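You operate a simulated robot arm through the tools that you are given. There is no shell and no other tool. Be economical: measure what you need, move in short steps, check, and stop when the job is done.

The job below is to be done with a simulated robot arm. You get a single attempt, and the scene is never put back.

TASK
Clamp the blue-banded boot in the green vise and fit the blue-banded reducer and the green end cap.
Fine: the reducer goes in the boot, the cap in the reducer. The other end caps and fittings stay.

The check looks at the end state, three seconds after you hand in, the way a careful person would. Anything else that was tipped, shoved, dropped, spilled or broken makes it a failure. Lids that push on must go on centred and level and be pressed home; caps that screw on are set level and turned clockwise until they are tight.

THE ROBOT
A 6-joint arm with a two-finger parallel gripper, fixed in place. Base frame: the origin is at the foot of the arm, x ahead of it, y to its left, z up; the work surface is at about z = 88. Units: cm, degrees, N and s.
With the tool pointing down near the work surface it reaches from about 32 to 70 cm from the base axis. Its first joint turns from -166.0 to 166.0 degrees. Payload 4.1 kg.
Tool frame: the origin (TCP) lies between the finger pads and is the grasp point; the fingertips stand 2.3 cm ahead of it; z points along the fingers, y is the line along which they close. The gripper opens to 9.4 cm. The fingers are 3.8 cm wide and 1 cm thick; the gripper's body (5.4 by 9.6 cm) begins 3.9 cm behind the TCP.
Orientation is told as [roll, pitch, yaw] about the base's x, y, z axes, in that order, counted from this pose: with the fingers straight down and closing along the base's y, the tool's x points along the base's -x, its y along +y and its z along -z.

THE INTERFACE
- The arm moves only by the tool send_rows. Its argument "series" is a list that holds one entry, the list of rows, each a list of 7 numbers: the gripper command, from -1 (fully open) to 1 (shut), values between in proportion, then the shift along the base's x, y, z in units of 20 mm (1.0 is 20 mm), then the turn, a rotation vector about the base's x, y, z in units of 6 degrees (1.0 is 6 degrees). In form: [[[claw, x, y, z, wx, wy, wz], ...]]. A call has 1 to 10 rows; each row shifts and turns the commanded pose from where the row before left it. A call with a number of a shift or a turn outside -1 to 1 is refused whole. Rows are played at 5 a second. More than 5 cm and 8.6 degrees between two rows, or a gripper value outside its range, and nothing of the call is played. Where a pose cannot be reached the arm comes as near as it can. A force on the tool above 40 N (or 10 N above the force at the start of the call, whichever is more), or a blocked arm, ends the call early, and 0.2 s more pass. The fingers move at their own pace (about 4.5 cm/s each) and stop on an object; they squeeze with about 21 N. The grip force told is the motor's: it shows also when the fingers shut on nothing. Time passes only in rows, and 0.2 s behind the last, so rows that do not move let the fingers close. It gives the time, the measured TCP pose, the force on the tool (base axes), the opening and the grip force at its end, in the units of the frame above (readings bear some noise), with the torque about the TCP (base axes, N m) and any sound that the robot's microphone picked up.
- Cameras (640 x 400 px; columns grow to the right, rows downward): "scene" is fixed at [5.18, -49.83, 148.88]; the picture's right is [0.56, -0.83, 0.00], its down [-0.57, -0.38, -0.73] and it looks along [0.60, 0.41, -0.68] (base axes); focal length 214 px, centre (320, 200). "wrist" rides on the gripper at [8.6, 1.6, -7.4] in the tool frame; the picture's right is [-0.18, 0.98, 0.00], its down [-0.58, -0.11, -0.81] and it looks along [-0.79, -0.15, 0.59] (tool axes); focal length 243 px, centre (320, 200). There is no depth. A picture from a camera that has moved, and an enlarged one, comes with that camera's place and axes in the base frame and with its lens.
- camera(camera): a new picture of that camera. No time passes.
- lift_body(by): slides the trunk up (or, below 0, down) by that many cm; the arm rides with it, the base frame stays. It gives what a move gives, with no picture.
- enlarge(camera, box): a new picture of the part [left, top, right, bottom] of that camera's present view, enlarged. No time passes.
- hand_in(): hands the job in; it is judged then, once.

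Go step by step. Nothing tells you positions but the pictures and the camera data: compare them with the known pose of the tool, close in by small moves and look again before you grip or let go. The budget is 120 turns and 76 pictures, counting those below and the enlarged ones. Unless the task says otherwise, let go and move clear before handing in, and close with one line.

The tools are called after "Emit:" as a command line: name --argument value ..., lists and objects as JSON in quotes. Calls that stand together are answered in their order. send_rows: Moves the arm, as the interface text tells. Its arguments: {"type":"object","properties":{"series":{"type":"array"}},"required":["series"]} The other tools are called the same way: lift_body (by) slides the trunk up or down; camera (camera) takes a picture; enlarge (camera, box) takes an enlarged picture of a part of a camera's view; hand_in () hands the job in.

At the start:

```text
time: 0.0
position: [35.63, -7.11, 132.37]
tcp_rot: [0.1, 0.0, 0.1]
ft_force: [0.1, -0.5, -0.8]
wrist_torque: [0.03, 0.03, 0.03]
gripper_width: 9.41
grip_force: 0.0
trunk travel left (down, up): [-50.0, 9.0]
```

scene: 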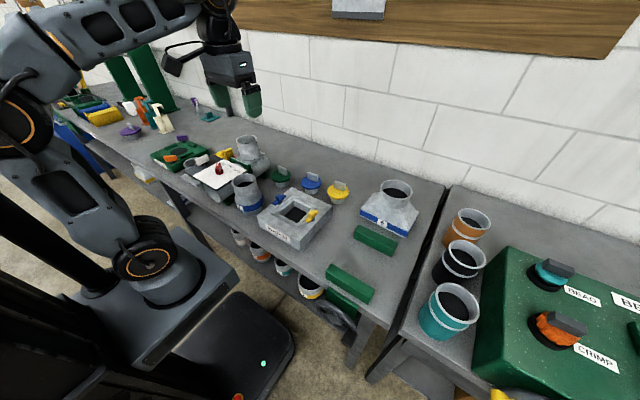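
wrist: 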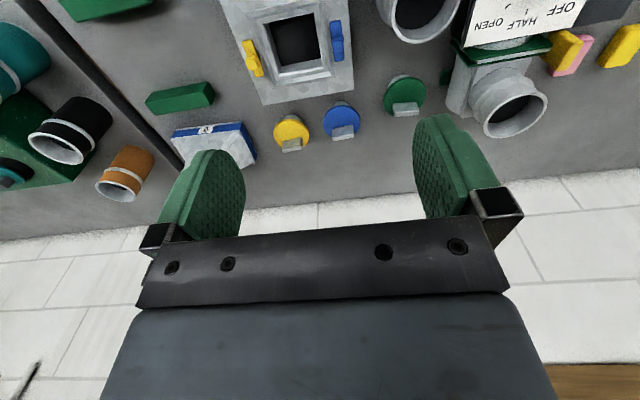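

I see a bench with a boot with a blue band (right), a vise with green jaws, a blue-banded reducer, and coloured caps. I'll take enlarged views first.

Emit:
enlarge --camera "scene" --box '[220, 120, 440, 310]'

Emit:
enlarge --camera "scene" --box '[110, 90, 300, 230]'

Emit:
enlarge --camera "scene" --box '[420, 190, 640, 400]'

```text
2.11 times, centred on (330, 215) of scene
camera zoom: at [5.18, -49.83, 148.88], right [0.56, -0.83, 0.0], down [-0.57, -0.38, -0.73], along [0.6, 0.41, -0.68], focal length 452 px, centre (299, 168)
```

zoom: 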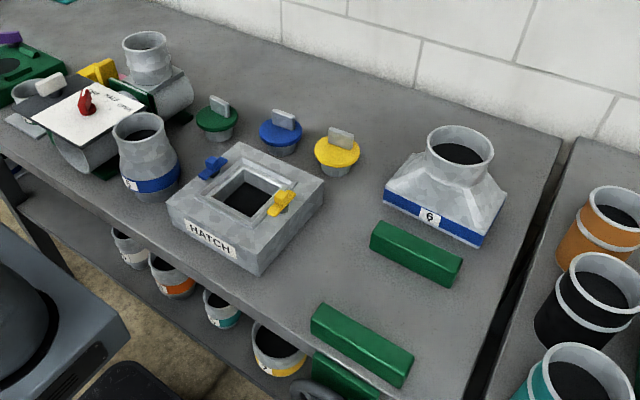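

```text
2.86 times, centred on (205, 160) of scene
camera zoom: at [5.18, -49.83, 148.88], right [0.56, -0.83, 0.0], down [-0.57, -0.38, -0.73], along [0.6, 0.41, -0.68], focal length 613 px, centre (649, 314)
```

zoom: 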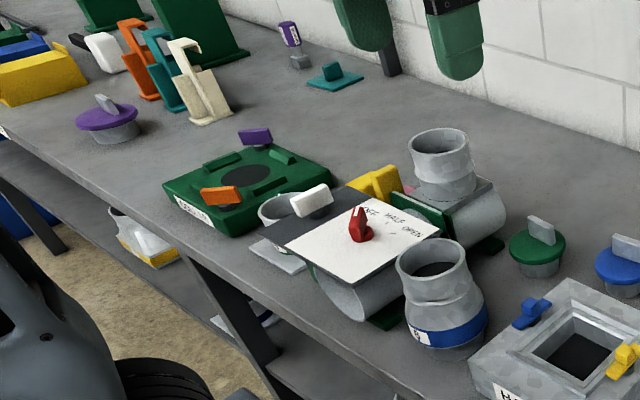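

```text
1.90 times, centred on (530, 295) of scene
camera zoom: at [5.18, -49.83, 148.88], right [0.56, -0.83, 0.0], down [-0.57, -0.38, -0.73], along [0.6, 0.41, -0.68], focal length 408 px, centre (-80, 19)
```

zoom: 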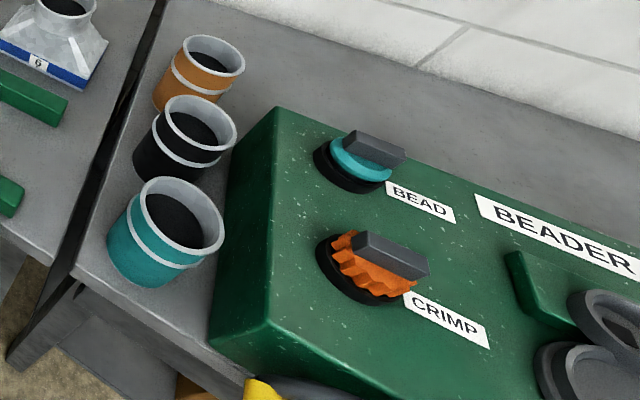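

The vise jaws look to be around (50,-41) and (32,-41), with the boot behind the far jaw near (60,-37). I'll move over to look at them with the wrist camera.

Emit:
send_rows --series '[[[-1, -0.3, -1, -0.4, 0, 0, 0], [-1, -0.3, -1, -0.4, 0, 0, 0], [-1, -0.3, -1, -0.4, 0, 0, 0], [-1, -0.3, -1, -0.4, 0, 0, 0], [-1, -0.3, -1, -0.4, 0, 0, 0], [-1, -0.3, -1, -0.4, 0, 0, 0], [-1, -0.3, -1, -0.4, 0, 0, 0], [-1, -0.3, -1, -0.4, 0, 0, 0], [-1, -0.3, -1, -0.4, 0, 0, 0], [-1, -0.3, -1, -0.4, 0, 0, 0]]]'

Emit:
send_rows --series '[[[-1, 0, -1, 0, 0, 0, 0], [-1, 0, -1, 0, 0, 0, 0], [-1, 0, -1, 0, 0, 0, 0], [-1, 0, -1, 0, 0, 0, 0], [-1, 0, -1, 0, 0, 0, 0], [-1, 0, 0, 0, 0, 0, 0]]]'

Emit:
camera --camera "wrist"

Emit:
camera --camera "scene"

```text
time: 2.2
position: [29.61, -27.17, 124.38]
tcp_rot: [0.1, 0.1, 0.1]
ft_force: [0.7, 1.2, 0.2]
wrist_torque: [-0.01, 0.0, 0.01]
gripper_width: 9.39
grip_force: 0.1
trunk travel left (down, up): [-50.0, 9.0]
```

```text
time: 3.6
position: [29.68, -37.03, 124.54]
tcp_rot: [0.0, -0.1, -0.1]
ft_force: [0.8, 0.9, -0.6]
wrist_torque: [-0.04, 0.02, -0.04]
gripper_width: 9.4
grip_force: 0.0
trunk travel left (down, up): [-50.0, 9.0]
```

```text
70 pictures are left
camera wrist: at [21.09, -35.46, 131.9], right [0.19, 0.98, 0.0], down [0.58, -0.11, 0.81], along [0.79, -0.15, -0.59], focal length 243 px, centre (320, 200)
```

wrist: 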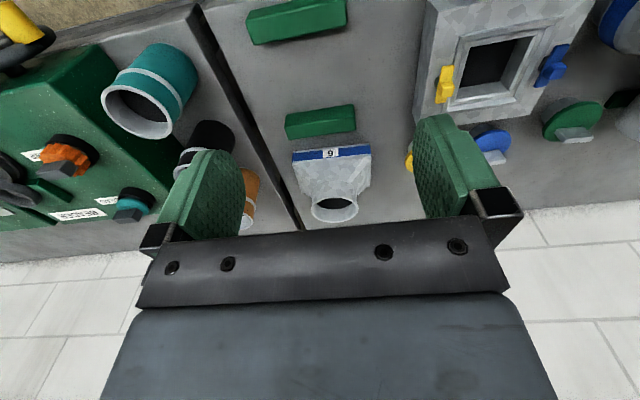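

```text
69 pictures are left
```

scene: 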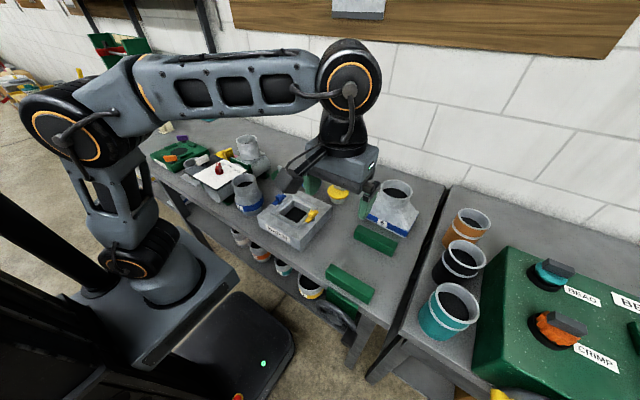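

Boot is large (base ~17 cm wide, collar ~10 cm). I'll take enlarged views for exact measuring.

Emit:
enlarge --camera "wrist" --box '[220, 0, 420, 230]'

Emit:
enlarge --camera "scene" --box '[300, 160, 440, 350]'

```text
1.74 times, centred on (320, 115) of wrist
camera zoom: at [21.09, -35.46, 131.9], right [0.19, 0.98, 0.0], down [0.58, -0.11, 0.81], along [0.79, -0.15, -0.59], focal length 422 px, centre (320, 348)
```

zoom: 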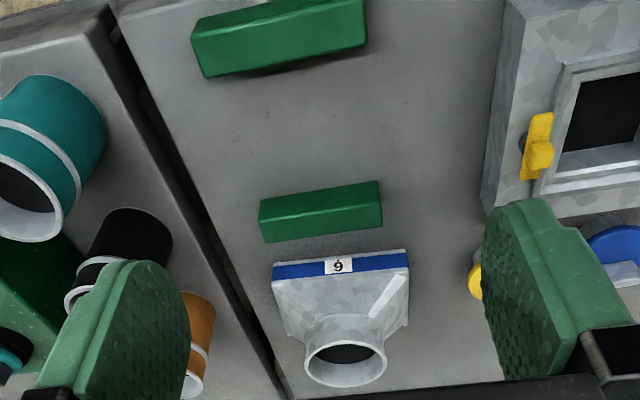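

```text
2.11 times, centred on (370, 255) of scene
camera zoom: at [5.18, -49.83, 148.88], right [0.56, -0.83, 0.0], down [-0.57, -0.38, -0.73], along [0.6, 0.41, -0.68], focal length 452 px, centre (215, 84)
```

zoom: 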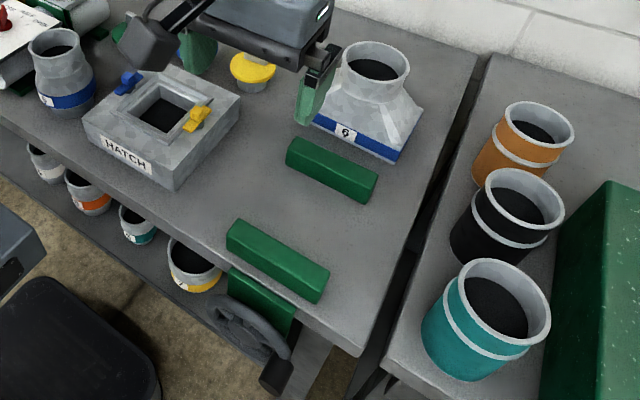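

The vise has a handwheel with crank below the front edge. I'll come closer to the boot for triangulation.

Emit:
send_rows --series '[[[-1, 1, -0.15, -0.2, 0, 0, 0], [-1, 1, -0.15, -0.2, 0, 0, 0], [-1, 1, -0.15, -0.2, 0, 0, 0], [-1, 1, -0.15, -0.2, 0, 0, 0], [-1, 1, -0.15, -0.2, 0, 0, 0], [-1, 1, -0.15, -0.2, 0, 0, 0], [-1, 1, -0.15, -0.2, 0, 0, 0], [-1, 0, 0, 0, 0, 0, 0]]]'

Emit:
camera --camera "wrist"

```text
time: 5.4
position: [43.75, -39.16, 121.49]
tcp_rot: [0.0, 0.0, 0.0]
ft_force: [0.1, -0.1, 0.4]
wrist_torque: [-0.01, -0.02, 0.02]
gripper_width: 9.42
grip_force: 0.0
trunk travel left (down, up): [-50.0, 9.0]
```

```text
66 pictures are left
camera wrist: at [35.06, -37.55, 129.08], right [0.18, 0.98, 0.0], down [0.58, -0.11, 0.81], along [0.79, -0.15, -0.59], focal length 243 px, centre (320, 200)
```

wrist: 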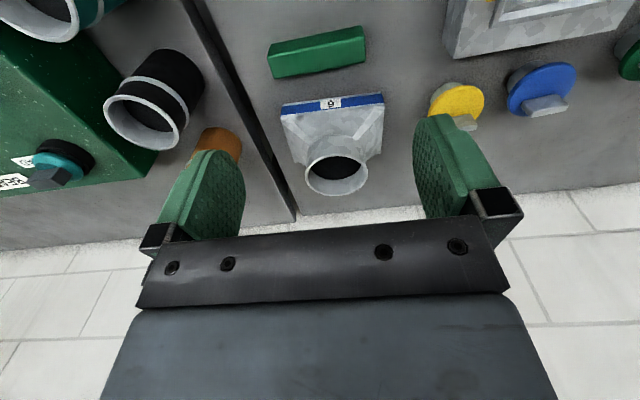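

Rim centre is about (62.5,-40.5,103.5), outer diameter ~10. I'll try the reach there with the gripper yawed radially.

Emit:
send_rows --series '[[[-1, 0.9, -0.06, -0.4, 0, 0, -0.55], [-1, 0.9, -0.06, -0.4, 0, 0, -0.55], [-1, 0.9, -0.06, -0.4, 0, 0, -0.55], [-1, 0.9, -0.06, -0.4, 0, 0, -0.55], [-1, 0.9, -0.06, -0.4, 0, 0, -0.55], [-1, 0.9, -0.06, -0.4, 0, 0, -0.55], [-1, 0.9, -0.06, -0.4, 0, 0, -0.55], [-1, 0.9, -0.06, -0.4, 0, 0, -0.55], [-1, 0.9, -0.06, -0.4, 0, 0, -0.55], [-1, 0.9, -0.06, -0.4, 0, 0, -0.55]]]'

Emit:
camera --camera "wrist"

Emit:
camera --camera "scene"

```text
time: 7.6
position: [55.78, -35.46, 111.52]
tcp_rot: [-0.1, -0.1, -33.2]
ft_force: [0.1, 0.0, 0.0]
wrist_torque: [-0.01, 0.0, 0.01]
gripper_width: 9.38
grip_force: 0.1
out of reach, approached as far as the arm can: row 3, 4, 5, 6, 7, 8, 9, 10
trunk travel left (down, up): [-50.0, 9.0]
```

```text
65 pictures are left
camera wrist: at [49.41, -29.41, 119.1], right [0.69, 0.72, 0.0], down [0.43, -0.41, 0.81], along [0.58, -0.56, -0.59], focal length 243 px, centre (320, 200)
```

wrist: 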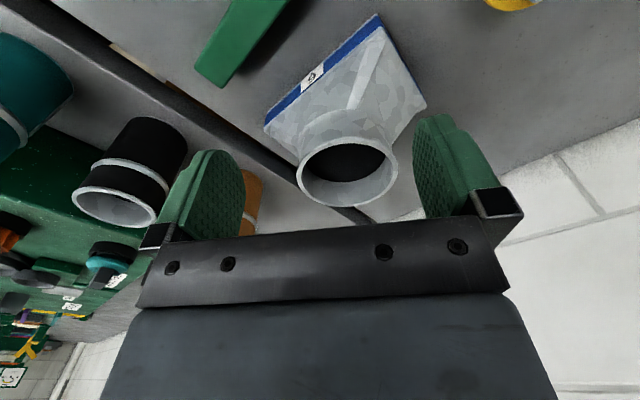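

```text
64 pictures are left
```

scene: 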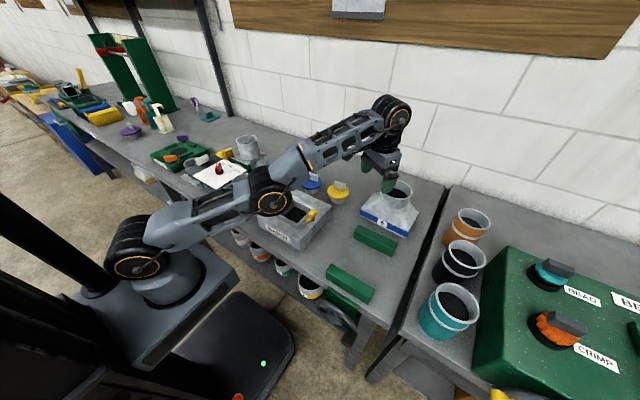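

The rim centre now estimates at (63.4,-39.4), still out of reach. I'll raise the trunk to gain horizontal reach.

Emit:
lift_body --by 9

Emit:
send_rows --series '[[[-1, 0, 0, -0.8, 0, 0, 0], [-1, 0, 0, -0.8, 0, 0, 0], [-1, 0.5, -0.3, -0.8, 0, 0, 0], [-1, 0.5, -0.3, -0.6, 0, 0, 0], [-1, 0.5, -0.3, -0.5, 0, 0, 0]]]'

```text
time: 8.8
position: [55.68, -35.54, 120.64]
tcp_rot: [0.0, 0.1, -33.0]
ft_force: [0.4, 0.3, 0.4]
wrist_torque: [0.04, 0.02, 0.02]
gripper_width: 9.38
grip_force: 0.0
trunk travel left (down, up): [-59.0, 0.0]
```

```text
time: 10.1
position: [57.88, -36.57, 113.32]
tcp_rot: [0.0, 0.0, -33.1]
ft_force: [0.2, -0.2, 0.9]
wrist_torque: [0.0, 0.0, -0.02]
gripper_width: 9.37
grip_force: 0.1
out of reach, approached as far as the arm can: row 1, 2, 3, 4, 5
trunk travel left (down, up): [-59.0, 0.0]
```

Radius 68.5 reached; I need ~74. I'll tilt the fingers outward 20° in the radial plane.

Emit:
send_rows --series '[[[-1, 0, 0, 0, -0.36, -0.56, 0], [-1, 0, 0, 0, -0.36, -0.56, 0], [-1, 0, 0, 0, -0.36, -0.56, 0], [-1, 0, 0, 0, -0.36, -0.56, 0], [-1, 0, 0, 0, -0.36, -0.56, 0], [-1, 0.3, -0.2, 0, 0, 0, 0], [-1, 0.3, -0.2, 0, 0, 0, 0]]]'

Emit:
camera --camera "wrist"

```text
time: 11.7
position: [62.7, -40.05, 114.6]
tcp_rot: [0.1, -20.0, -33.1]
ft_force: [0.0, -0.1, -0.1]
wrist_torque: [0.0, 0.0, 0.03]
gripper_width: 9.43
grip_force: 0.1
out of reach, approached as far as the arm can: row 1, 2, 3, 4, 5, 6, 7
trunk travel left (down, up): [-59.0, 0.0]
```

```text
63 pictures are left
camera wrist: at [54.54, -32.92, 118.75], right [0.68, 0.73, 0.06], down [0.17, -0.24, 0.96], along [0.71, -0.64, -0.29], focal length 243 px, centre (320, 200)
```

wrist: 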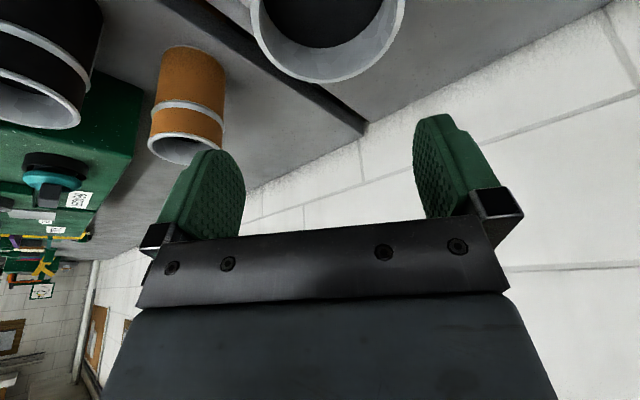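

The tilt works: TCP at (62.7,-40.1,114.6). Rim centre estimate is (63.6,-39.5,103.5). I'll part-close the fingers and come down some to see how commands track.

Emit:
send_rows --series '[[[0.05, 0, 0, -0.5, 0, 0, 0], [0.05, 0, 0, -0.5, 0, 0, 0], [0.05, 0, 0, -0.5, 0, 0, 0], [0.05, 0, 0, -0.5, 0, 0, 0], [0.05, 0, 0, 0, 0, 0, 0]]]'

Emit:
camera --camera "wrist"

```text
time: 12.8
position: [63.12, -40.48, 110.78]
tcp_rot: [0.1, -19.8, -33.1]
ft_force: [0.1, -0.3, -0.3]
wrist_torque: [-0.01, 0.0, -0.01]
gripper_width: 4.48
grip_force: 0.0
out of reach, approached as far as the arm can: row 2, 4
trunk travel left (down, up): [-59.0, 0.0]
```

```text
62 pictures are left
camera wrist: at [55.12, -33.34, 114.92], right [0.68, 0.73, 0.06], down [0.17, -0.24, 0.96], along [0.71, -0.64, -0.29], focal length 243 px, centre (320, 200)
```

wrist: 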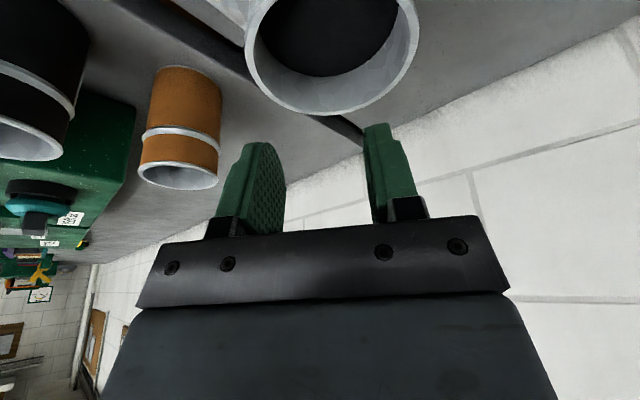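

Rim centre refined to (63.5,-39.4). I shift over it, descend to just above the rim, and look.

Emit:
send_rows --series '[[[0.05, 0.2, 0.55, -0.4, 0, 0, 0], [0.05, 0, 0, -0.6, 0, 0, 0], [0.05, 0, 0, -0.5, 0, 0, 0], [0.05, 0, 0, 0, 0, 0, 0]]]'

Emit:
camera --camera "wrist"

Emit:
enlarge --camera "scene" --box '[330, 130, 470, 250]'

```text
time: 13.8
position: [64.19, -39.73, 107.78]
tcp_rot: [0.1, -19.8, -33.0]
ft_force: [-0.6, -0.5, -0.6]
wrist_torque: [0.02, 0.0, 0.0]
gripper_width: 4.48
grip_force: 0.0
out of reach, approached as far as the arm can: row 1, 3
trunk travel left (down, up): [-59.0, 0.0]
```

```text
61 pictures are left
camera wrist: at [56.15, -32.64, 112.07], right [0.68, 0.73, 0.06], down [0.17, -0.24, 0.96], along [0.71, -0.64, -0.29], focal length 243 px, centre (320, 200)
```

wrist: 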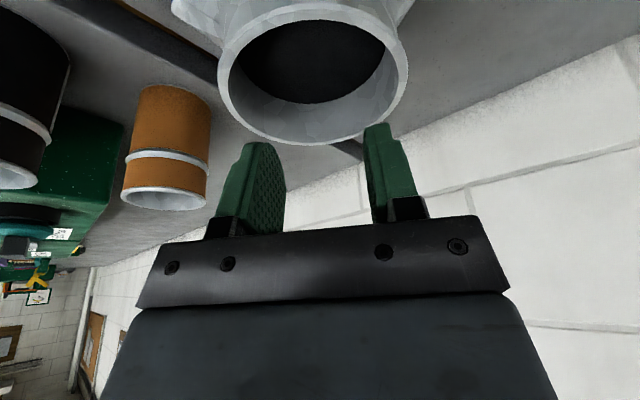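

```text
3.33 times, centred on (400, 190) of scene
camera zoom: at [5.18, -49.83, 148.88], right [0.56, -0.83, 0.0], down [-0.57, -0.38, -0.73], along [0.6, 0.41, -0.68], focal length 715 px, centre (53, 233)
```

zoom: 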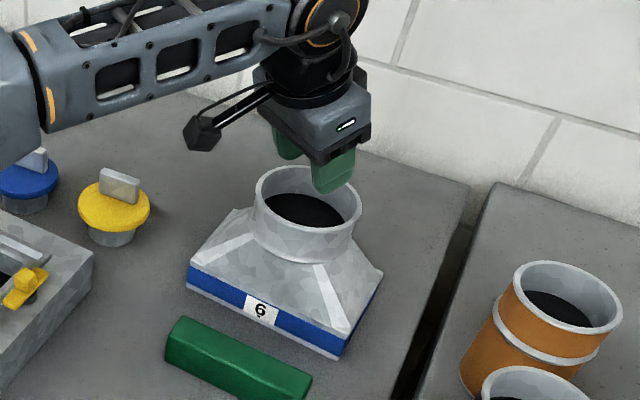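

TCP is nearly over the rim centre. I narrow the fingers and descend into the collar, gently.

Emit:
send_rows --series '[[[0.36, -0.15, 0.05, 0, 0, 0, 0], [0.36, 0, 0, -0.5, 0, 0, 0], [0.36, 0, 0, -0.5, 0, 0, 0], [0.36, 0, 0, -0.5, 0, 0, 0], [0.36, 0, 0, 0, 0, 0, 0]]]'

Emit:
camera --camera "wrist"

Emit:
enlarge --camera "scene" --box '[330, 130, 470, 250]'

```text
time: 15.1
position: [64.47, -40.08, 104.9]
tcp_rot: [0.1, -19.9, -33.1]
ft_force: [0.3, 0.5, 0.3]
wrist_torque: [0.03, 0.0, 0.0]
gripper_width: 3.01
grip_force: 0.0
out of reach, approached as far as the arm can: row 1, 4
trunk travel left (down, up): [-59.0, 0.0]
```

```text
59 pictures are left
camera wrist: at [56.4, -32.86, 109.1], right [0.68, 0.73, 0.06], down [0.17, -0.24, 0.96], along [0.71, -0.64, -0.29], focal length 243 px, centre (320, 200)
```

wrist: 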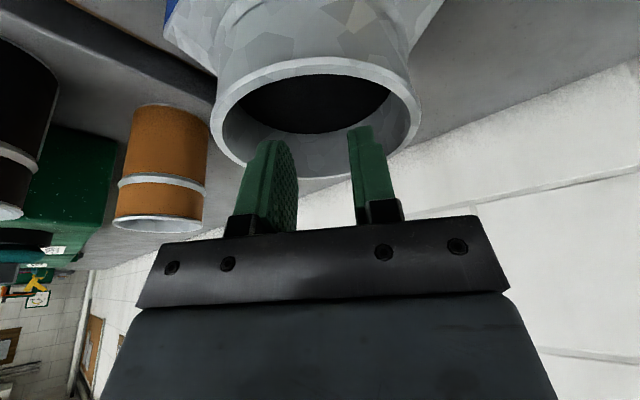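

```text
3.33 times, centred on (400, 190) of scene
camera zoom: at [5.18, -49.83, 148.88], right [0.56, -0.83, 0.0], down [-0.57, -0.38, -0.73], along [0.6, 0.41, -0.68], focal length 715 px, centre (53, 233)
```

zoom: 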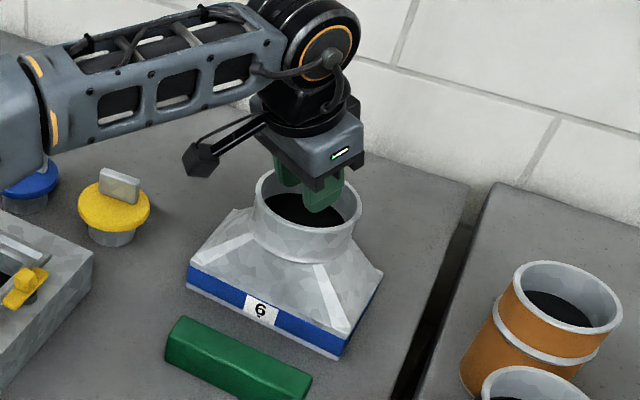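

TCP is about 1 cm too far out radially; I pull back and check before descending further.

Emit:
send_rows --series '[[[0.36, -0.35, 0.22, 0, 0, 0, 0], [0.36, -0.35, 0.22, 0, 0, 0, 0], [0.36, 0, 0, 0, 0, 0, 0]]]'

```text
time: 15.8
position: [64.45, -39.96, 105.07]
tcp_rot: [0.1, -19.9, -33.1]
ft_force: [0.1, -0.2, 0.0]
wrist_torque: [0.0, -0.03, -0.02]
gripper_width: 3.01
grip_force: 0.1
out of reach, approached as far as the arm can: row 1, 2
trunk travel left (down, up): [-59.0, 0.0]
```

The command was still ahead of the arm. I pull back more.

Emit:
send_rows --series '[[[0.36, -0.3, 0.2, 0, 0, 0, 0], [0.36, -0.3, 0.2, 0, 0, 0, 0], [0.36, 0, 0, 0, 0, 0, 0]]]'

```text
time: 16.6
position: [64.35, -40.04, 104.97]
tcp_rot: [0.1, -19.9, -33.1]
ft_force: [0.2, 0.1, 0.1]
wrist_torque: [-0.01, -0.01, 0.0]
gripper_width: 2.99
grip_force: 0.1
out of reach, approached as far as the arm can: row 1, 2
trunk travel left (down, up): [-59.0, 0.0]
```

Emit:
send_rows --series '[[[0.36, -0.3, 0.2, 0, 0, 0, 0], [0.36, -0.3, 0.2, 0, 0, 0, 0], [0.36, 0, 0, 0, 0, 0, 0]]]'

```text
time: 17.4
position: [64.38, -40.01, 105.01]
tcp_rot: [0.0, -19.8, -33.0]
ft_force: [-0.1, 0.6, -0.1]
wrist_torque: [0.01, 0.0, 0.01]
gripper_width: 3.03
grip_force: 0.1
out of reach, approached as far as the arm can: row 1, 2
trunk travel left (down, up): [-59.0, 0.0]
```

Perhaps the straight elbow makes small pulls fail. I try one larger pull back (still within the collar opening).

Emit:
send_rows --series '[[[0.36, -0.8, 0.52, 0.3, 0, 0, 0], [0.36, 0, 0, 0, 0, 0, 0]]]'

```text
time: 18.1
position: [64.64, -40.16, 105.57]
tcp_rot: [0.1, -19.8, -33.1]
ft_force: [-0.6, 0.2, 0.2]
wrist_torque: [-0.01, 0.0, 0.01]
gripper_width: 3.01
grip_force: 0.1
out of reach, approached as far as the arm can: row 1
trunk travel left (down, up): [-59.0, 0.0]
```

I'll rise clear of the collar, then pull in further to get the arm out of its stretched posture.

Emit:
send_rows --series '[[[0.36, 0, 0, 0.8, 0, 0, 0], [0.36, 0, 0, 0.8, 0, 0, 0], [0.36, 0, 0, 0.8, 0, 0, 0], [0.36, -0.8, 0.5, 0.2, 0, 0, 0], [0.36, -0.8, 0.5, 0.2, 0, 0, 0], [0.36, -0.8, 0.5, 0.2, 0, 0, 0], [0.36, 0, 0, 0, 0, 0, 0]]]'

```text
time: 19.6
position: [57.87, -36.08, 111.81]
tcp_rot: [0.1, -19.9, -33.2]
ft_force: [0.4, 0.3, 1.1]
wrist_torque: [-0.02, 0.01, 0.01]
gripper_width: 3.0
grip_force: 0.0
trunk travel left (down, up): [-59.0, 0.0]
```

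Synced again. Now approach (63.3,-39.2,107.8) staying inside the limit.

Emit:
send_rows --series '[[[0.36, 0.45, -0.26, -0.4, 0, 0, 0], [0.36, 0.45, -0.26, -0.4, 0, 0, 0], [0.36, 0.45, -0.26, -0.4, 0, 0, 0], [0.36, 0.45, -0.26, -0.4, 0, 0, 0], [0.36, 0.45, -0.26, -0.4, 0, 0, 0], [0.36, 0.45, -0.26, 0, 0, 0, 0], [0.36, 0, 0, 0, 0, 0, 0]]]'

Emit:
camera --camera "wrist"

```text
time: 21.2
position: [63.44, -39.04, 107.62]
tcp_rot: [0.1, -20.0, -33.2]
ft_force: [-1.1, 1.4, 0.3]
wrist_torque: [-0.02, 0.01, 0.01]
gripper_width: 3.0
grip_force: 0.0
trunk travel left (down, up): [-59.0, 0.0]
```

```text
57 pictures are left
camera wrist: at [55.38, -31.95, 111.83], right [0.68, 0.73, 0.06], down [0.17, -0.24, 0.96], along [0.71, -0.64, -0.29], focal length 243 px, centre (320, 200)
```

wrist: 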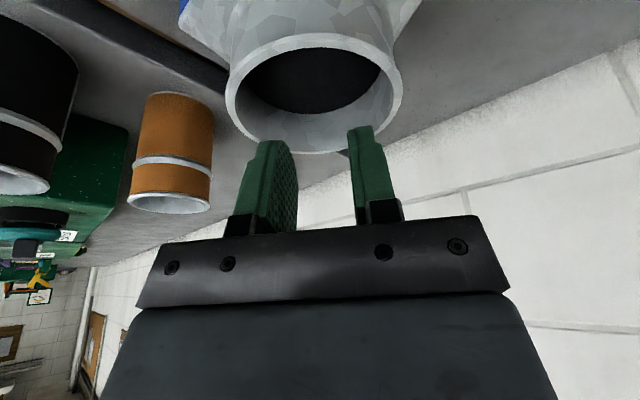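

Aligned within a few mm. Descend into the collar.

Emit:
send_rows --series '[[[0.36, 0, -0.05, -0.6, 0, 0, 0], [0.36, 0, 0, -0.6, 0, 0, 0], [0.36, 0, 0, -0.6, 0, 0, 0], [0.36, 0, 0, -0.6, 0, 0, 0], [0.36, 0, 0, -0.6, 0, 0, 0], [0.36, 0, 0, 0, 0, 0, 0]]]'

Emit:
camera --camera "wrist"

Emit:
enlarge --camera "scene" --box '[330, 130, 470, 250]'

```text
time: 22.5
position: [63.79, -39.49, 103.32]
tcp_rot: [0.2, -21.6, -33.3]
ft_force: [3.0, -1.5, 13.8]
wrist_torque: [0.48, 0.01, -0.04]
gripper_width: 2.99
grip_force: 0.1
trunk travel left (down, up): [-59.0, 0.0]
stopped in row 6: the force on the tool passed its limit at 46 N (the readings are from after the stop); the commanded pose is now the measured one
```

```text
56 pictures are left
camera wrist: at [55.65, -32.19, 107.15], right [0.68, 0.73, 0.07], down [0.14, -0.23, 0.96], along [0.72, -0.65, -0.26], focal length 243 px, centre (320, 200)
```

wrist: 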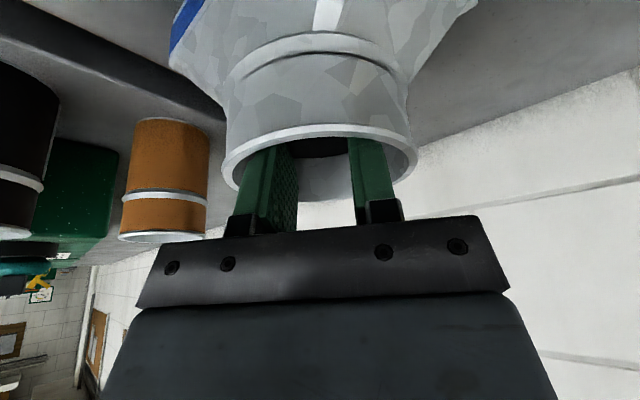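

```text
3.33 times, centred on (400, 190) of scene
camera zoom: at [5.18, -49.83, 148.88], right [0.56, -0.83, 0.0], down [-0.57, -0.38, -0.73], along [0.6, 0.41, -0.68], focal length 715 px, centre (53, 233)
```

zoom: 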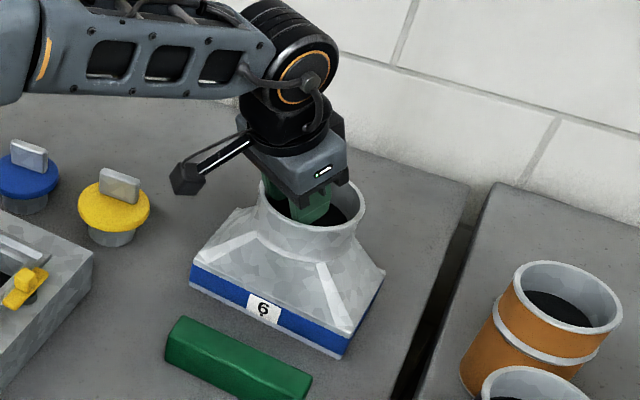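

The fingertips touched the shallow floor of the socket. I raise 4 mm and spread the fingers against the inner wall.

Emit:
send_rows --series '[[[0.36, 0, 0, 0.2, 0, 0, 0], [0.1, 0, 0, 0, 0, 0, 0], [-0.2, 0, 0, 0, 0, 0, 0], [-0.4, 0, 0, 0, 0, 0, 0], [-0.6, 0, 0, 0, 0, 0, 0], [-0.6, 0, 0, 0, 0, 0, 0], [-0.6, 0, 0, 0, 0, 0, 0]]]'

Emit:
camera --camera "wrist"

```text
time: 24.1
position: [63.7, -39.31, 103.37]
tcp_rot: [0.2, -21.1, -33.1]
ft_force: [1.3, -5.6, 12.6]
wrist_torque: [-0.11, 0.27, 0.0]
gripper_width: 4.58
grip_force: 0.1
trunk travel left (down, up): [-59.0, 0.0]
```

```text
54 pictures are left
camera wrist: at [55.57, -32.22, 107.26], right [0.68, 0.73, 0.07], down [0.15, -0.23, 0.96], along [0.72, -0.64, -0.27], focal length 243 px, centre (320, 200)
```

wrist: 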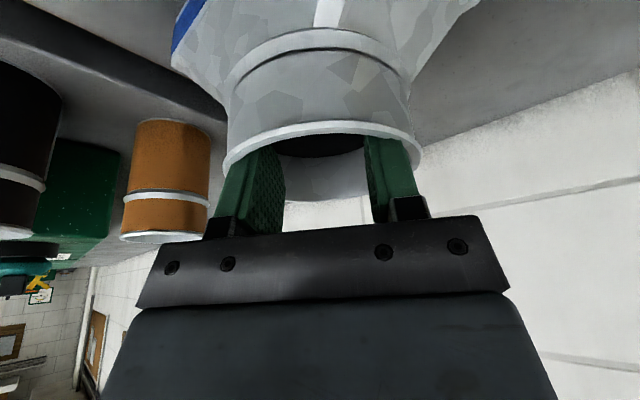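

The fingers stopped at 4.6 cm while still pressed on the floor. I relieve the vertical load and look at the widths again.

Emit:
send_rows --series '[[[0.1, 0, 0, 0.2, 0, 0, 0], [0.1, 0, 0, 0.2, 0, 0, 0], [0.1, 0, 0, 0, 0, 0, 0]]]'

Emit:
send_rows --series '[[[-0.2, 0, 0, 0, 0, 0, 0], [-0.6, 0, 0, 0, 0, 0, 0], [-0.6, 0, 0, 0, 0, 0, 0], [-0.6, 0, 0, 0, 0, 0, 0]]]'

Emit:
enlarge --camera "wrist" --box '[160, 60, 480, 260]'

Emit:
enlarge --camera "scene" --box '[350, 140, 450, 240]'

```text
time: 24.9
position: [63.71, -39.32, 104.06]
tcp_rot: [0.2, -21.0, -33.2]
ft_force: [-0.3, -0.2, -0.3]
wrist_torque: [-0.01, -0.01, 0.02]
gripper_width: 4.21
grip_force: 0.0
trunk travel left (down, up): [-59.0, 0.0]
```

```text
time: 25.9
position: [63.66, -39.46, 104.06]
tcp_rot: [0.2, -21.2, -33.2]
ft_force: [0.2, 0.2, -0.6]
wrist_torque: [-0.03, -0.08, 0.02]
gripper_width: 5.2
grip_force: 0.1
trunk travel left (down, up): [-59.0, 0.0]
```

```text
2.00 times, centred on (320, 160) of wrist
camera zoom: at [55.63, -32.19, 108.04], right [0.68, 0.73, 0.07], down [0.15, -0.23, 0.96], along [0.72, -0.64, -0.27], focal length 485 px, centre (320, 280)
```

zoom: 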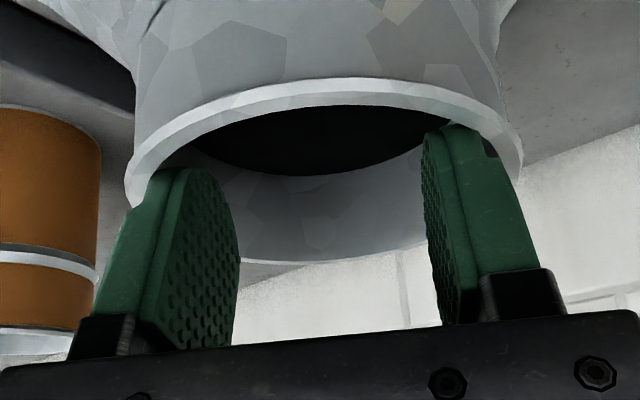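

```text
4.00 times, centred on (400, 190) of scene
camera zoom: at [5.18, -49.83, 148.88], right [0.56, -0.83, 0.0], down [-0.57, -0.38, -0.73], along [0.6, 0.41, -0.68], focal length 858 px, centre (0, 240)
```

zoom: 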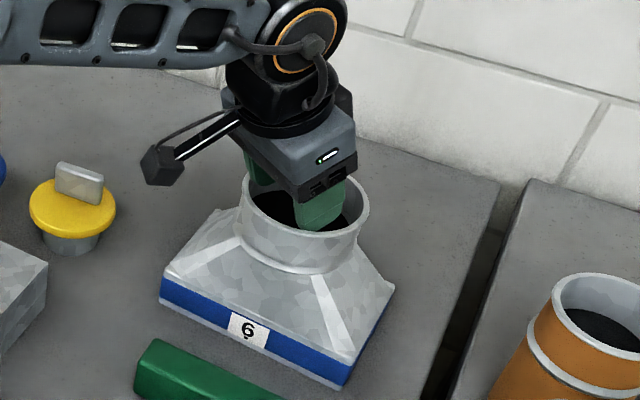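

The fingers contact on the near half of the ring; the centre lies farther out. I narrow, move out 1 cm, and spread again.

Emit:
send_rows --series '[[[0.2, 0, 0, 0, 0, 0, 0], [0.2, 0, 0, 0, 0, 0, 0], [0.2, 0.25, -0.18, 0, 0, 0, 0], [0.2, 0.2, -0.15, -0.1, 0, 0, 0], [-0.2, 0, 0, 0, 0, 0, 0], [-0.6, 0, 0, 0, 0, 0, 0], [-0.8, 0, 0, 0, 0, 0, 0], [-0.8, 0, 0, 0, 0, 0, 0]]]'

Emit:
enlarge --camera "wrist" --box '[160, 60, 480, 260]'

```text
time: 27.7
position: [64.69, -40.05, 103.93]
tcp_rot: [0.2, -21.2, -33.2]
ft_force: [1.0, -0.4, 0.2]
wrist_torque: [0.24, -0.01, -0.18]
gripper_width: 6.48
grip_force: 0.2
trunk travel left (down, up): [-59.0, 0.0]
```

```text
2.00 times, centred on (320, 160) of wrist
camera zoom: at [56.51, -32.87, 107.84], right [0.68, 0.73, 0.07], down [0.15, -0.23, 0.96], along [0.72, -0.64, -0.27], focal length 485 px, centre (320, 280)
```

zoom: 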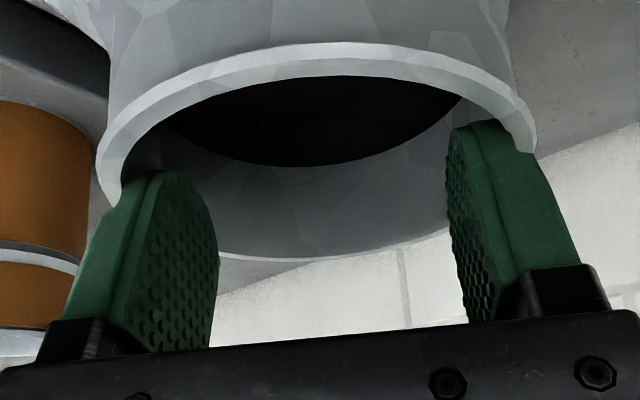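

Spread to 6.5 cm (8.5 cm across), seated inside the ring. Test lift with full opening command.

Emit:
send_rows --series '[[[-1, 0, 0, 0, 0, 0, 0], [-1, 0, 0, 0.2, 0, 0, 0], [-1, 0, 0, 0.3, 0, 0, 0], [-1, 0, 0, 0.3, 0, 0, 0], [-1, 0, 0, 0, 0, 0, 0]]]'

Emit:
enlarge --camera "scene" --box '[350, 140, 450, 240]'

```text
time: 28.9
position: [64.61, -40.14, 105.4]
tcp_rot: [0.2, -21.1, -33.2]
ft_force: [0.0, -0.4, -3.0]
wrist_torque: [-0.01, 0.01, 0.01]
gripper_width: 6.47
grip_force: 0.1
trunk travel left (down, up): [-59.0, 0.0]
```

```text
4.00 times, centred on (400, 190) of scene
camera zoom: at [5.18, -49.83, 148.88], right [0.56, -0.83, 0.0], down [-0.57, -0.38, -0.73], along [0.6, 0.41, -0.68], focal length 858 px, centre (0, 240)
```

zoom: 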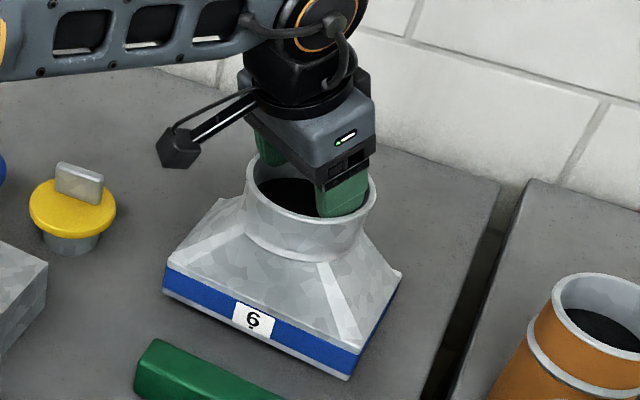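

The boot is lifted, level and balanced (3 N). I raise it to clear the jaws while drawing inward.

Emit:
send_rows --series '[[[-1, -0.2, 0, 0.7, 0, 0, 0], [-1, -0.2, 0, 0.7, 0, 0, 0], [-1, -0.3, 0, 0.7, 0, 0, 0], [-1, -0.3, 0, 0.7, 0, 0, 0], [-1, -0.3, 0, 0.5, 0, 0, 0], [-1, 0, 0, 0, 0, 0, 0]]]'

Emit:
enlarge --camera "scene" --box '[300, 170, 450, 370]'

```text
time: 30.3
position: [61.95, -40.0, 112.14]
tcp_rot: [0.1, -21.1, -33.1]
ft_force: [-0.2, -1.1, -3.8]
wrist_torque: [0.05, -0.01, -0.03]
gripper_width: 6.49
grip_force: 0.1
trunk travel left (down, up): [-59.0, 0.0]
```

```text
2.00 times, centred on (375, 270) of scene
camera zoom: at [5.18, -49.83, 148.88], right [0.56, -0.83, 0.0], down [-0.57, -0.38, -0.73], along [0.6, 0.41, -0.68], focal length 429 px, centre (210, 60)
```

zoom: 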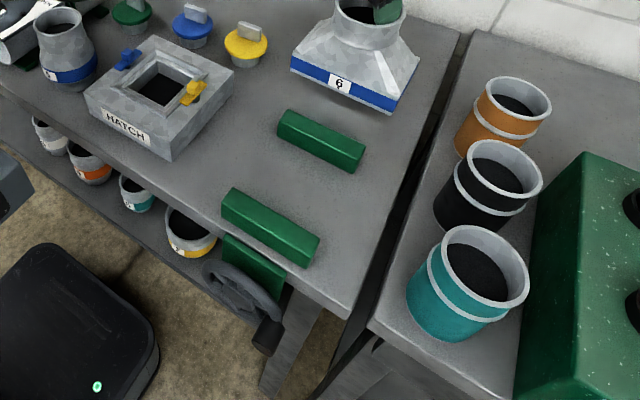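

Jaw inner faces are at about x=34.8 and x=50; the boot is ~13.6 deep in x. I carry it over the gap, aiming for TCP x≈40.3.

Emit:
send_rows --series '[[[-1, -0.5, 0, 0, 0, 0, 0], [-1, -0.8, 0, 0, 0, 0, 0], [-1, -0.9, 0, 0, 0, 0, 0], [-1, -0.9, -0.05, 0, 0, 0, 0], [-1, -0.9, -0.05, 0, 0, 0, 0], [-1, -0.9, -0.05, 0, 0, 0, 0], [-1, -0.9, 0, 0, 0, 0, 0], [-1, -0.9, 0, 0, 0, 0, 0], [-1, -0.8, 0, 0, 0, 0, 0], [-1, -0.4, 0, 0, 0, 0, 0]]]'

Emit:
send_rows --series '[[[-1, -0.7, 0, 0, 0, 0, 0], [-1, -0.7, 0, 0, 0, 0, 0], [-1, -0.7, 0, 0, 0, 0, 0], [-1, -0.5, 0, -0.5, 0, 0, 0], [-1, 0, 0, -0.5, 0, 0, 0], [-1, 0, 0, 0, 0, 0, 0]]]'

Emit:
enlarge --camera "scene" --box '[260, 170, 410, 320]'

Emit:
camera --camera "wrist"

```text
time: 32.5
position: [46.15, -40.35, 112.14]
tcp_rot: [0.2, -21.1, -33.2]
ft_force: [1.7, -0.2, -1.8]
wrist_torque: [-0.02, -0.03, -0.02]
gripper_width: 6.95
grip_force: 0.1
trunk travel left (down, up): [-59.0, 0.0]
```

```text
time: 33.9
position: [41.15, -40.34, 110.09]
tcp_rot: [0.1, -21.1, -33.2]
ft_force: [-0.6, -1.1, -3.5]
wrist_torque: [-0.05, -0.04, 0.03]
gripper_width: 7.07
grip_force: 0.1
trunk travel left (down, up): [-59.0, 0.0]
```

```text
2.67 times, centred on (335, 245) of scene
camera zoom: at [5.18, -49.83, 148.88], right [0.56, -0.83, 0.0], down [-0.57, -0.38, -0.73], along [0.6, 0.41, -0.68], focal length 572 px, centre (280, 80)
```

zoom: 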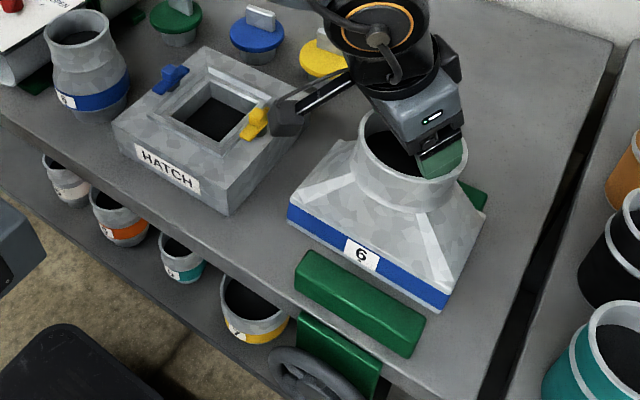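

```text
47 pictures are left
camera wrist: at [33.0, -33.13, 113.97], right [0.68, 0.73, 0.07], down [0.15, -0.23, 0.96], along [0.72, -0.64, -0.27], focal length 243 px, centre (320, 200)
```

wrist: 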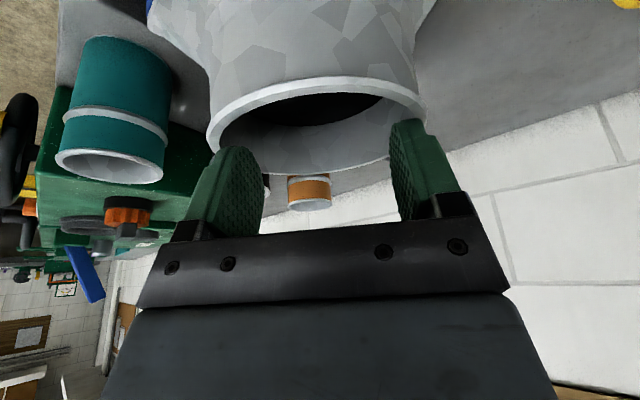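

The boot shifted in grip but is still square: front face x≈34.9, y-centre ≈ -39.5. I shift +0.7, -0.9 and lower a bit, then look.

Emit:
send_rows --series '[[[-1, 0.2, -0.2, 0, 0, 0, 0], [-1, 0.15, -0.25, 0, 0, 0, 0], [-1, 0, 0, -0.4, 0, 0, 0], [-1, 0, 0, -0.3, 0, 0, 0], [-1, 0, 0, 0, 0, 0, 0]]]'

Emit:
enlarge --camera "scene" --box '[280, 180, 400, 300]'

```text
time: 35.1
position: [41.63, -41.29, 108.65]
tcp_rot: [0.2, -21.1, -33.3]
ft_force: [0.1, 0.1, -3.1]
wrist_torque: [0.01, -0.05, 0.0]
gripper_width: 7.15
grip_force: 0.0
trunk travel left (down, up): [-59.0, 0.0]
```

```text
3.33 times, centred on (340, 240) of scene
camera zoom: at [5.18, -49.83, 148.88], right [0.56, -0.83, 0.0], down [-0.57, -0.38, -0.73], along [0.6, 0.41, -0.68], focal length 715 px, centre (253, 67)
```

zoom: 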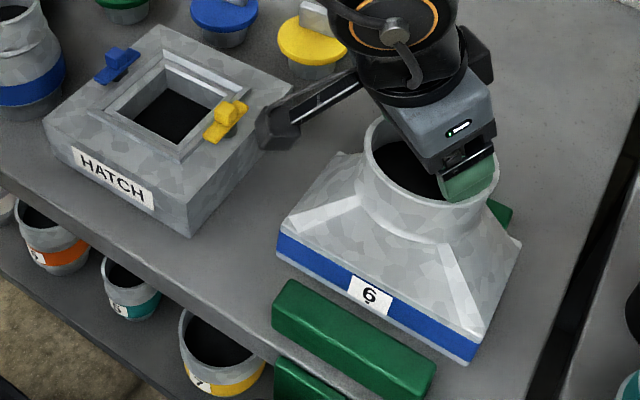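

Nearly square; gap on both sides looks fine. I lower it slowly between the jaws.

Emit:
send_rows --series '[[[-1, 0, 0, -0.3, 0, 0, -0.17], [-1, 0, 0, -0.35, 0, 0, 0], [-1, 0, 0, -0.35, 0, 0, 0], [-1, 0, 0, -0.35, 0, 0, 0], [-1, 0, 0, -0.35, 0, 0, 0], [-1, 0, 0, -0.3, 0, 0, 0], [-1, 0, 0, 0, 0, 0, 0]]]'

Emit:
enlarge --camera "scene" --box '[280, 180, 400, 300]'

```text
time: 36.7
position: [41.73, -41.33, 104.72]
tcp_rot: [0.2, -21.2, -34.1]
ft_force: [-0.8, 0.4, 2.2]
wrist_torque: [0.13, -0.11, -0.05]
gripper_width: 7.17
grip_force: 0.1
trunk travel left (down, up): [-59.0, 0.0]
```

```text
3.33 times, centred on (340, 240) of scene
camera zoom: at [5.18, -49.83, 148.88], right [0.56, -0.83, 0.0], down [-0.57, -0.38, -0.73], along [0.6, 0.41, -0.68], focal length 715 px, centre (253, 67)
```

zoom: 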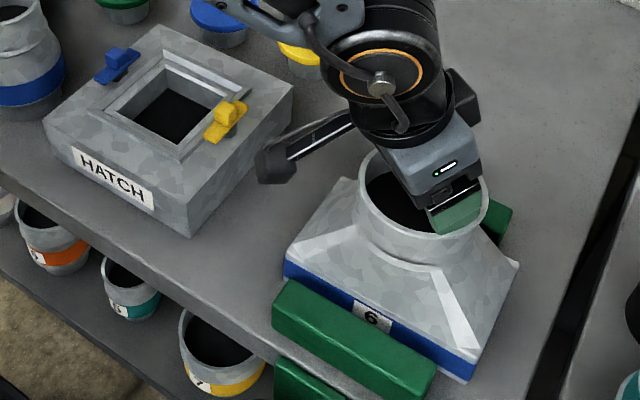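

The weight is off; the boot appears down. I close the fingers inward to release and check that it settles.

Emit:
send_rows --series '[[[-0.2, 0, 0, 0, 0, 0, 0], [0.1, 0, 0, 0, 0, 0, 0], [0.3, 0, 0, 0, 0, 0, 0], [0.3, 0, 0, 0, 0, 0, 0]]]'

Emit:
send_rows --series '[[[0.3, 0, 0, 0.5, 0, 0, 0], [0.3, 0, 0, 0.8, 0, 0, 0], [0.3, 0, 0, 1, 0, 0, 0], [0.3, 0, 0, 1, 0, 0, 0], [0.3, 0, 0.7, 1, 0, 0, 0], [0.3, 0, 0.9, 1, 0, 0, 0], [0.3, 0, 0.9, 0, 0, 0, 0], [0.3, 0, 0.9, 0, 0, 0, 0]]]'

Emit:
enlarge --camera "scene" --box '[280, 180, 400, 300]'

```text
time: 37.7
position: [41.79, -41.27, 104.73]
tcp_rot: [0.2, -21.1, -34.3]
ft_force: [0.3, 0.0, 0.4]
wrist_torque: [-0.01, 0.0, 0.0]
gripper_width: 3.33
grip_force: 0.0
trunk travel left (down, up): [-59.0, 0.0]
```

```text
time: 39.5
position: [41.68, -34.35, 115.31]
tcp_rot: [0.2, -21.1, -34.3]
ft_force: [0.5, -0.2, -0.5]
wrist_torque: [0.01, -0.02, 0.02]
gripper_width: 3.26
grip_force: 0.1
trunk travel left (down, up): [-59.0, 0.0]
```

```text
3.33 times, centred on (340, 240) of scene
camera zoom: at [5.18, -49.83, 148.88], right [0.56, -0.83, 0.0], down [-0.57, -0.38, -0.73], along [0.6, 0.41, -0.68], focal length 715 px, centre (253, 67)
```

zoom: 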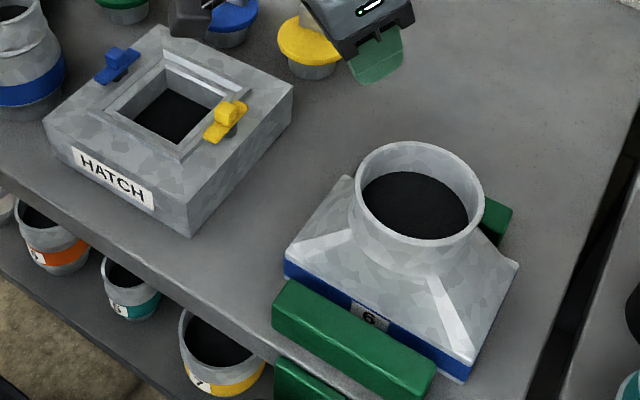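

The boot sits between the jaws. Now the handwheel: take a close look.

Emit:
enlarge --camera "scene" --box '[290, 250, 390, 370]'

```text
3.33 times, centred on (340, 310) of scene
camera zoom: at [5.18, -49.83, 148.88], right [0.56, -0.83, 0.0], down [-0.57, -0.38, -0.73], along [0.6, 0.41, -0.68], focal length 715 px, centre (253, -167)
```

zoom: 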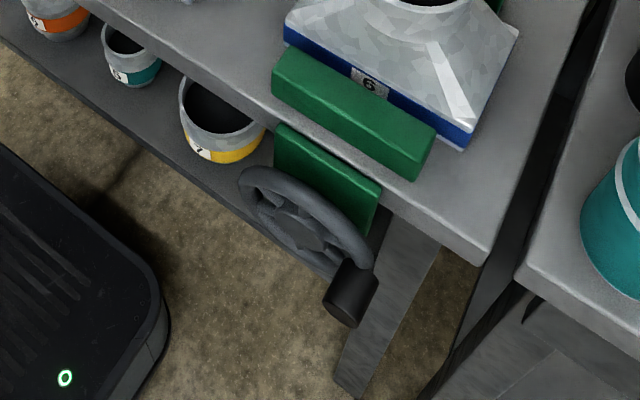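

The wheel is around (25,-41,83) with a crank knob at its lower right. I'll reorient the tool straight down and move to the front to see it.

Emit:
send_rows --series '[[[0.3, -0.8, -0.1, 0, 0.328, 0.486, 0], [0.3, -0.8, -0.1, 0, 0.328, 0.486, 0], [0.3, -0.8, -0.1, 0, 0.328, 0.486, 0], [0.3, -0.8, -0.1, 0, 0.328, 0.486, 0], [0.3, -0.8, -0.1, 0, 0.328, 0.486, 0], [0.3, -0.8, -0.1, 0, 0.328, 0.486, 0], [0.3, -1, -0.2, 0, 0, 0, 0.95], [0.3, -1, -0.2, 0, 0, 0, 0.95], [0.3, -1, -0.2, 0, 0, 0, 0.95], [0.3, -1, -0.2, 0, 0, 0, 0.95]]]'

Emit:
send_rows --series '[[[0.3, -1, -0.2, 0, 0, 0, 0.95], [0.3, -1, -0.2, 0, 0, 0, 0.95], [0.3, 0, 0, -0.6, 0, 0, 0], [0.3, 0, 0, -0.6, 0, 0, 0], [0.3, 0, 0, -0.6, 0, 0, 0], [0.3, 0, 0, 0, 0, 0, 0]]]'

Emit:
camera --camera "wrist"

```text
time: 41.7
position: [23.99, -37.23, 115.33]
tcp_rot: [0.1, 0.0, -11.3]
ft_force: [0.4, 0.1, 0.1]
wrist_torque: [-0.02, 0.01, 0.02]
gripper_width: 3.3
grip_force: 0.1
trunk travel left (down, up): [-59.0, 0.0]
```

```text
time: 43.1
position: [20.03, -37.96, 111.8]
tcp_rot: [0.0, 0.0, -0.1]
ft_force: [0.1, -0.7, 0.0]
wrist_torque: [0.01, 0.02, 0.02]
gripper_width: 3.28
grip_force: 0.1
trunk travel left (down, up): [-59.0, 0.0]
```

```text
42 pictures are left
camera wrist: at [11.5, -36.46, 119.22], right [0.18, 0.98, 0.0], down [0.58, -0.11, 0.81], along [0.79, -0.15, -0.59], focal length 243 px, centre (320, 200)
```

wrist: 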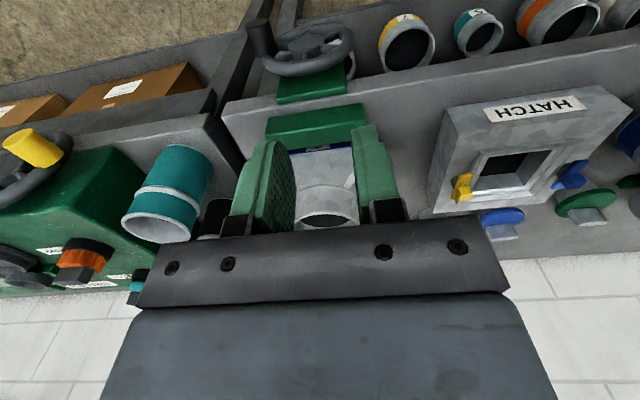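

Wheel centre ≈ (25,-41,83.7). I back off slightly and lower the trunk for a head-on look.

Emit:
send_rows --series '[[[0.3, -1, 0, 0, 0, 0, 0], [0.3, -1, 0, 0, 0, 0, 0], [0.3, 0, 0, 0, 0, 0, 0]]]'

Emit:
lift_body --by -18

Emit:
camera --camera "wrist"

Emit:
camera --camera "scene"

```text
time: 43.9
position: [16.14, -37.97, 111.69]
tcp_rot: [0.1, 0.0, 0.0]
ft_force: [-1.2, -0.7, -0.3]
wrist_torque: [-0.02, -0.02, 0.0]
gripper_width: 3.26
grip_force: 0.2
trunk travel left (down, up): [-59.0, 0.0]
```

```text
time: 45.9
position: [16.09, -38.05, 93.72]
tcp_rot: [0.1, -0.1, -0.1]
ft_force: [0.5, -0.3, 0.6]
wrist_torque: [-0.02, 0.0, 0.0]
gripper_width: 3.28
grip_force: 0.0
trunk travel left (down, up): [-41.0, 18.0]
```

```text
41 pictures are left
camera wrist: at [7.51, -36.45, 101.2], right [0.18, 0.98, 0.0], down [0.58, -0.11, 0.81], along [0.79, -0.15, -0.59], focal length 243 px, centre (320, 200)
```

wrist: 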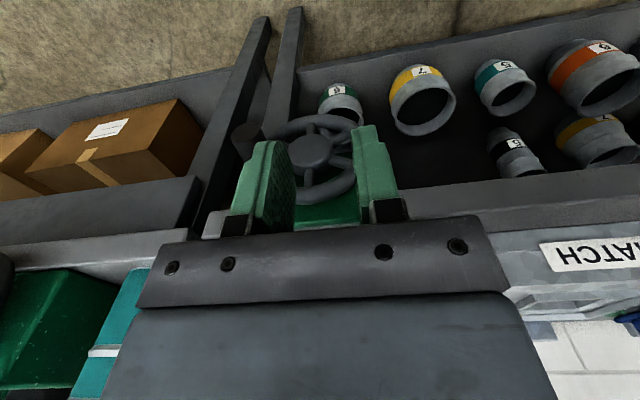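

```text
40 pictures are left
```

scene: 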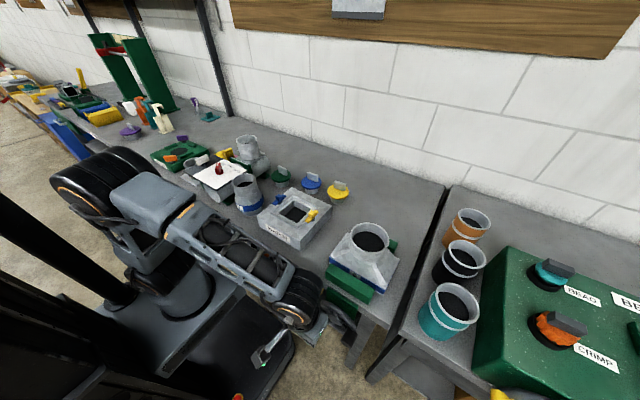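

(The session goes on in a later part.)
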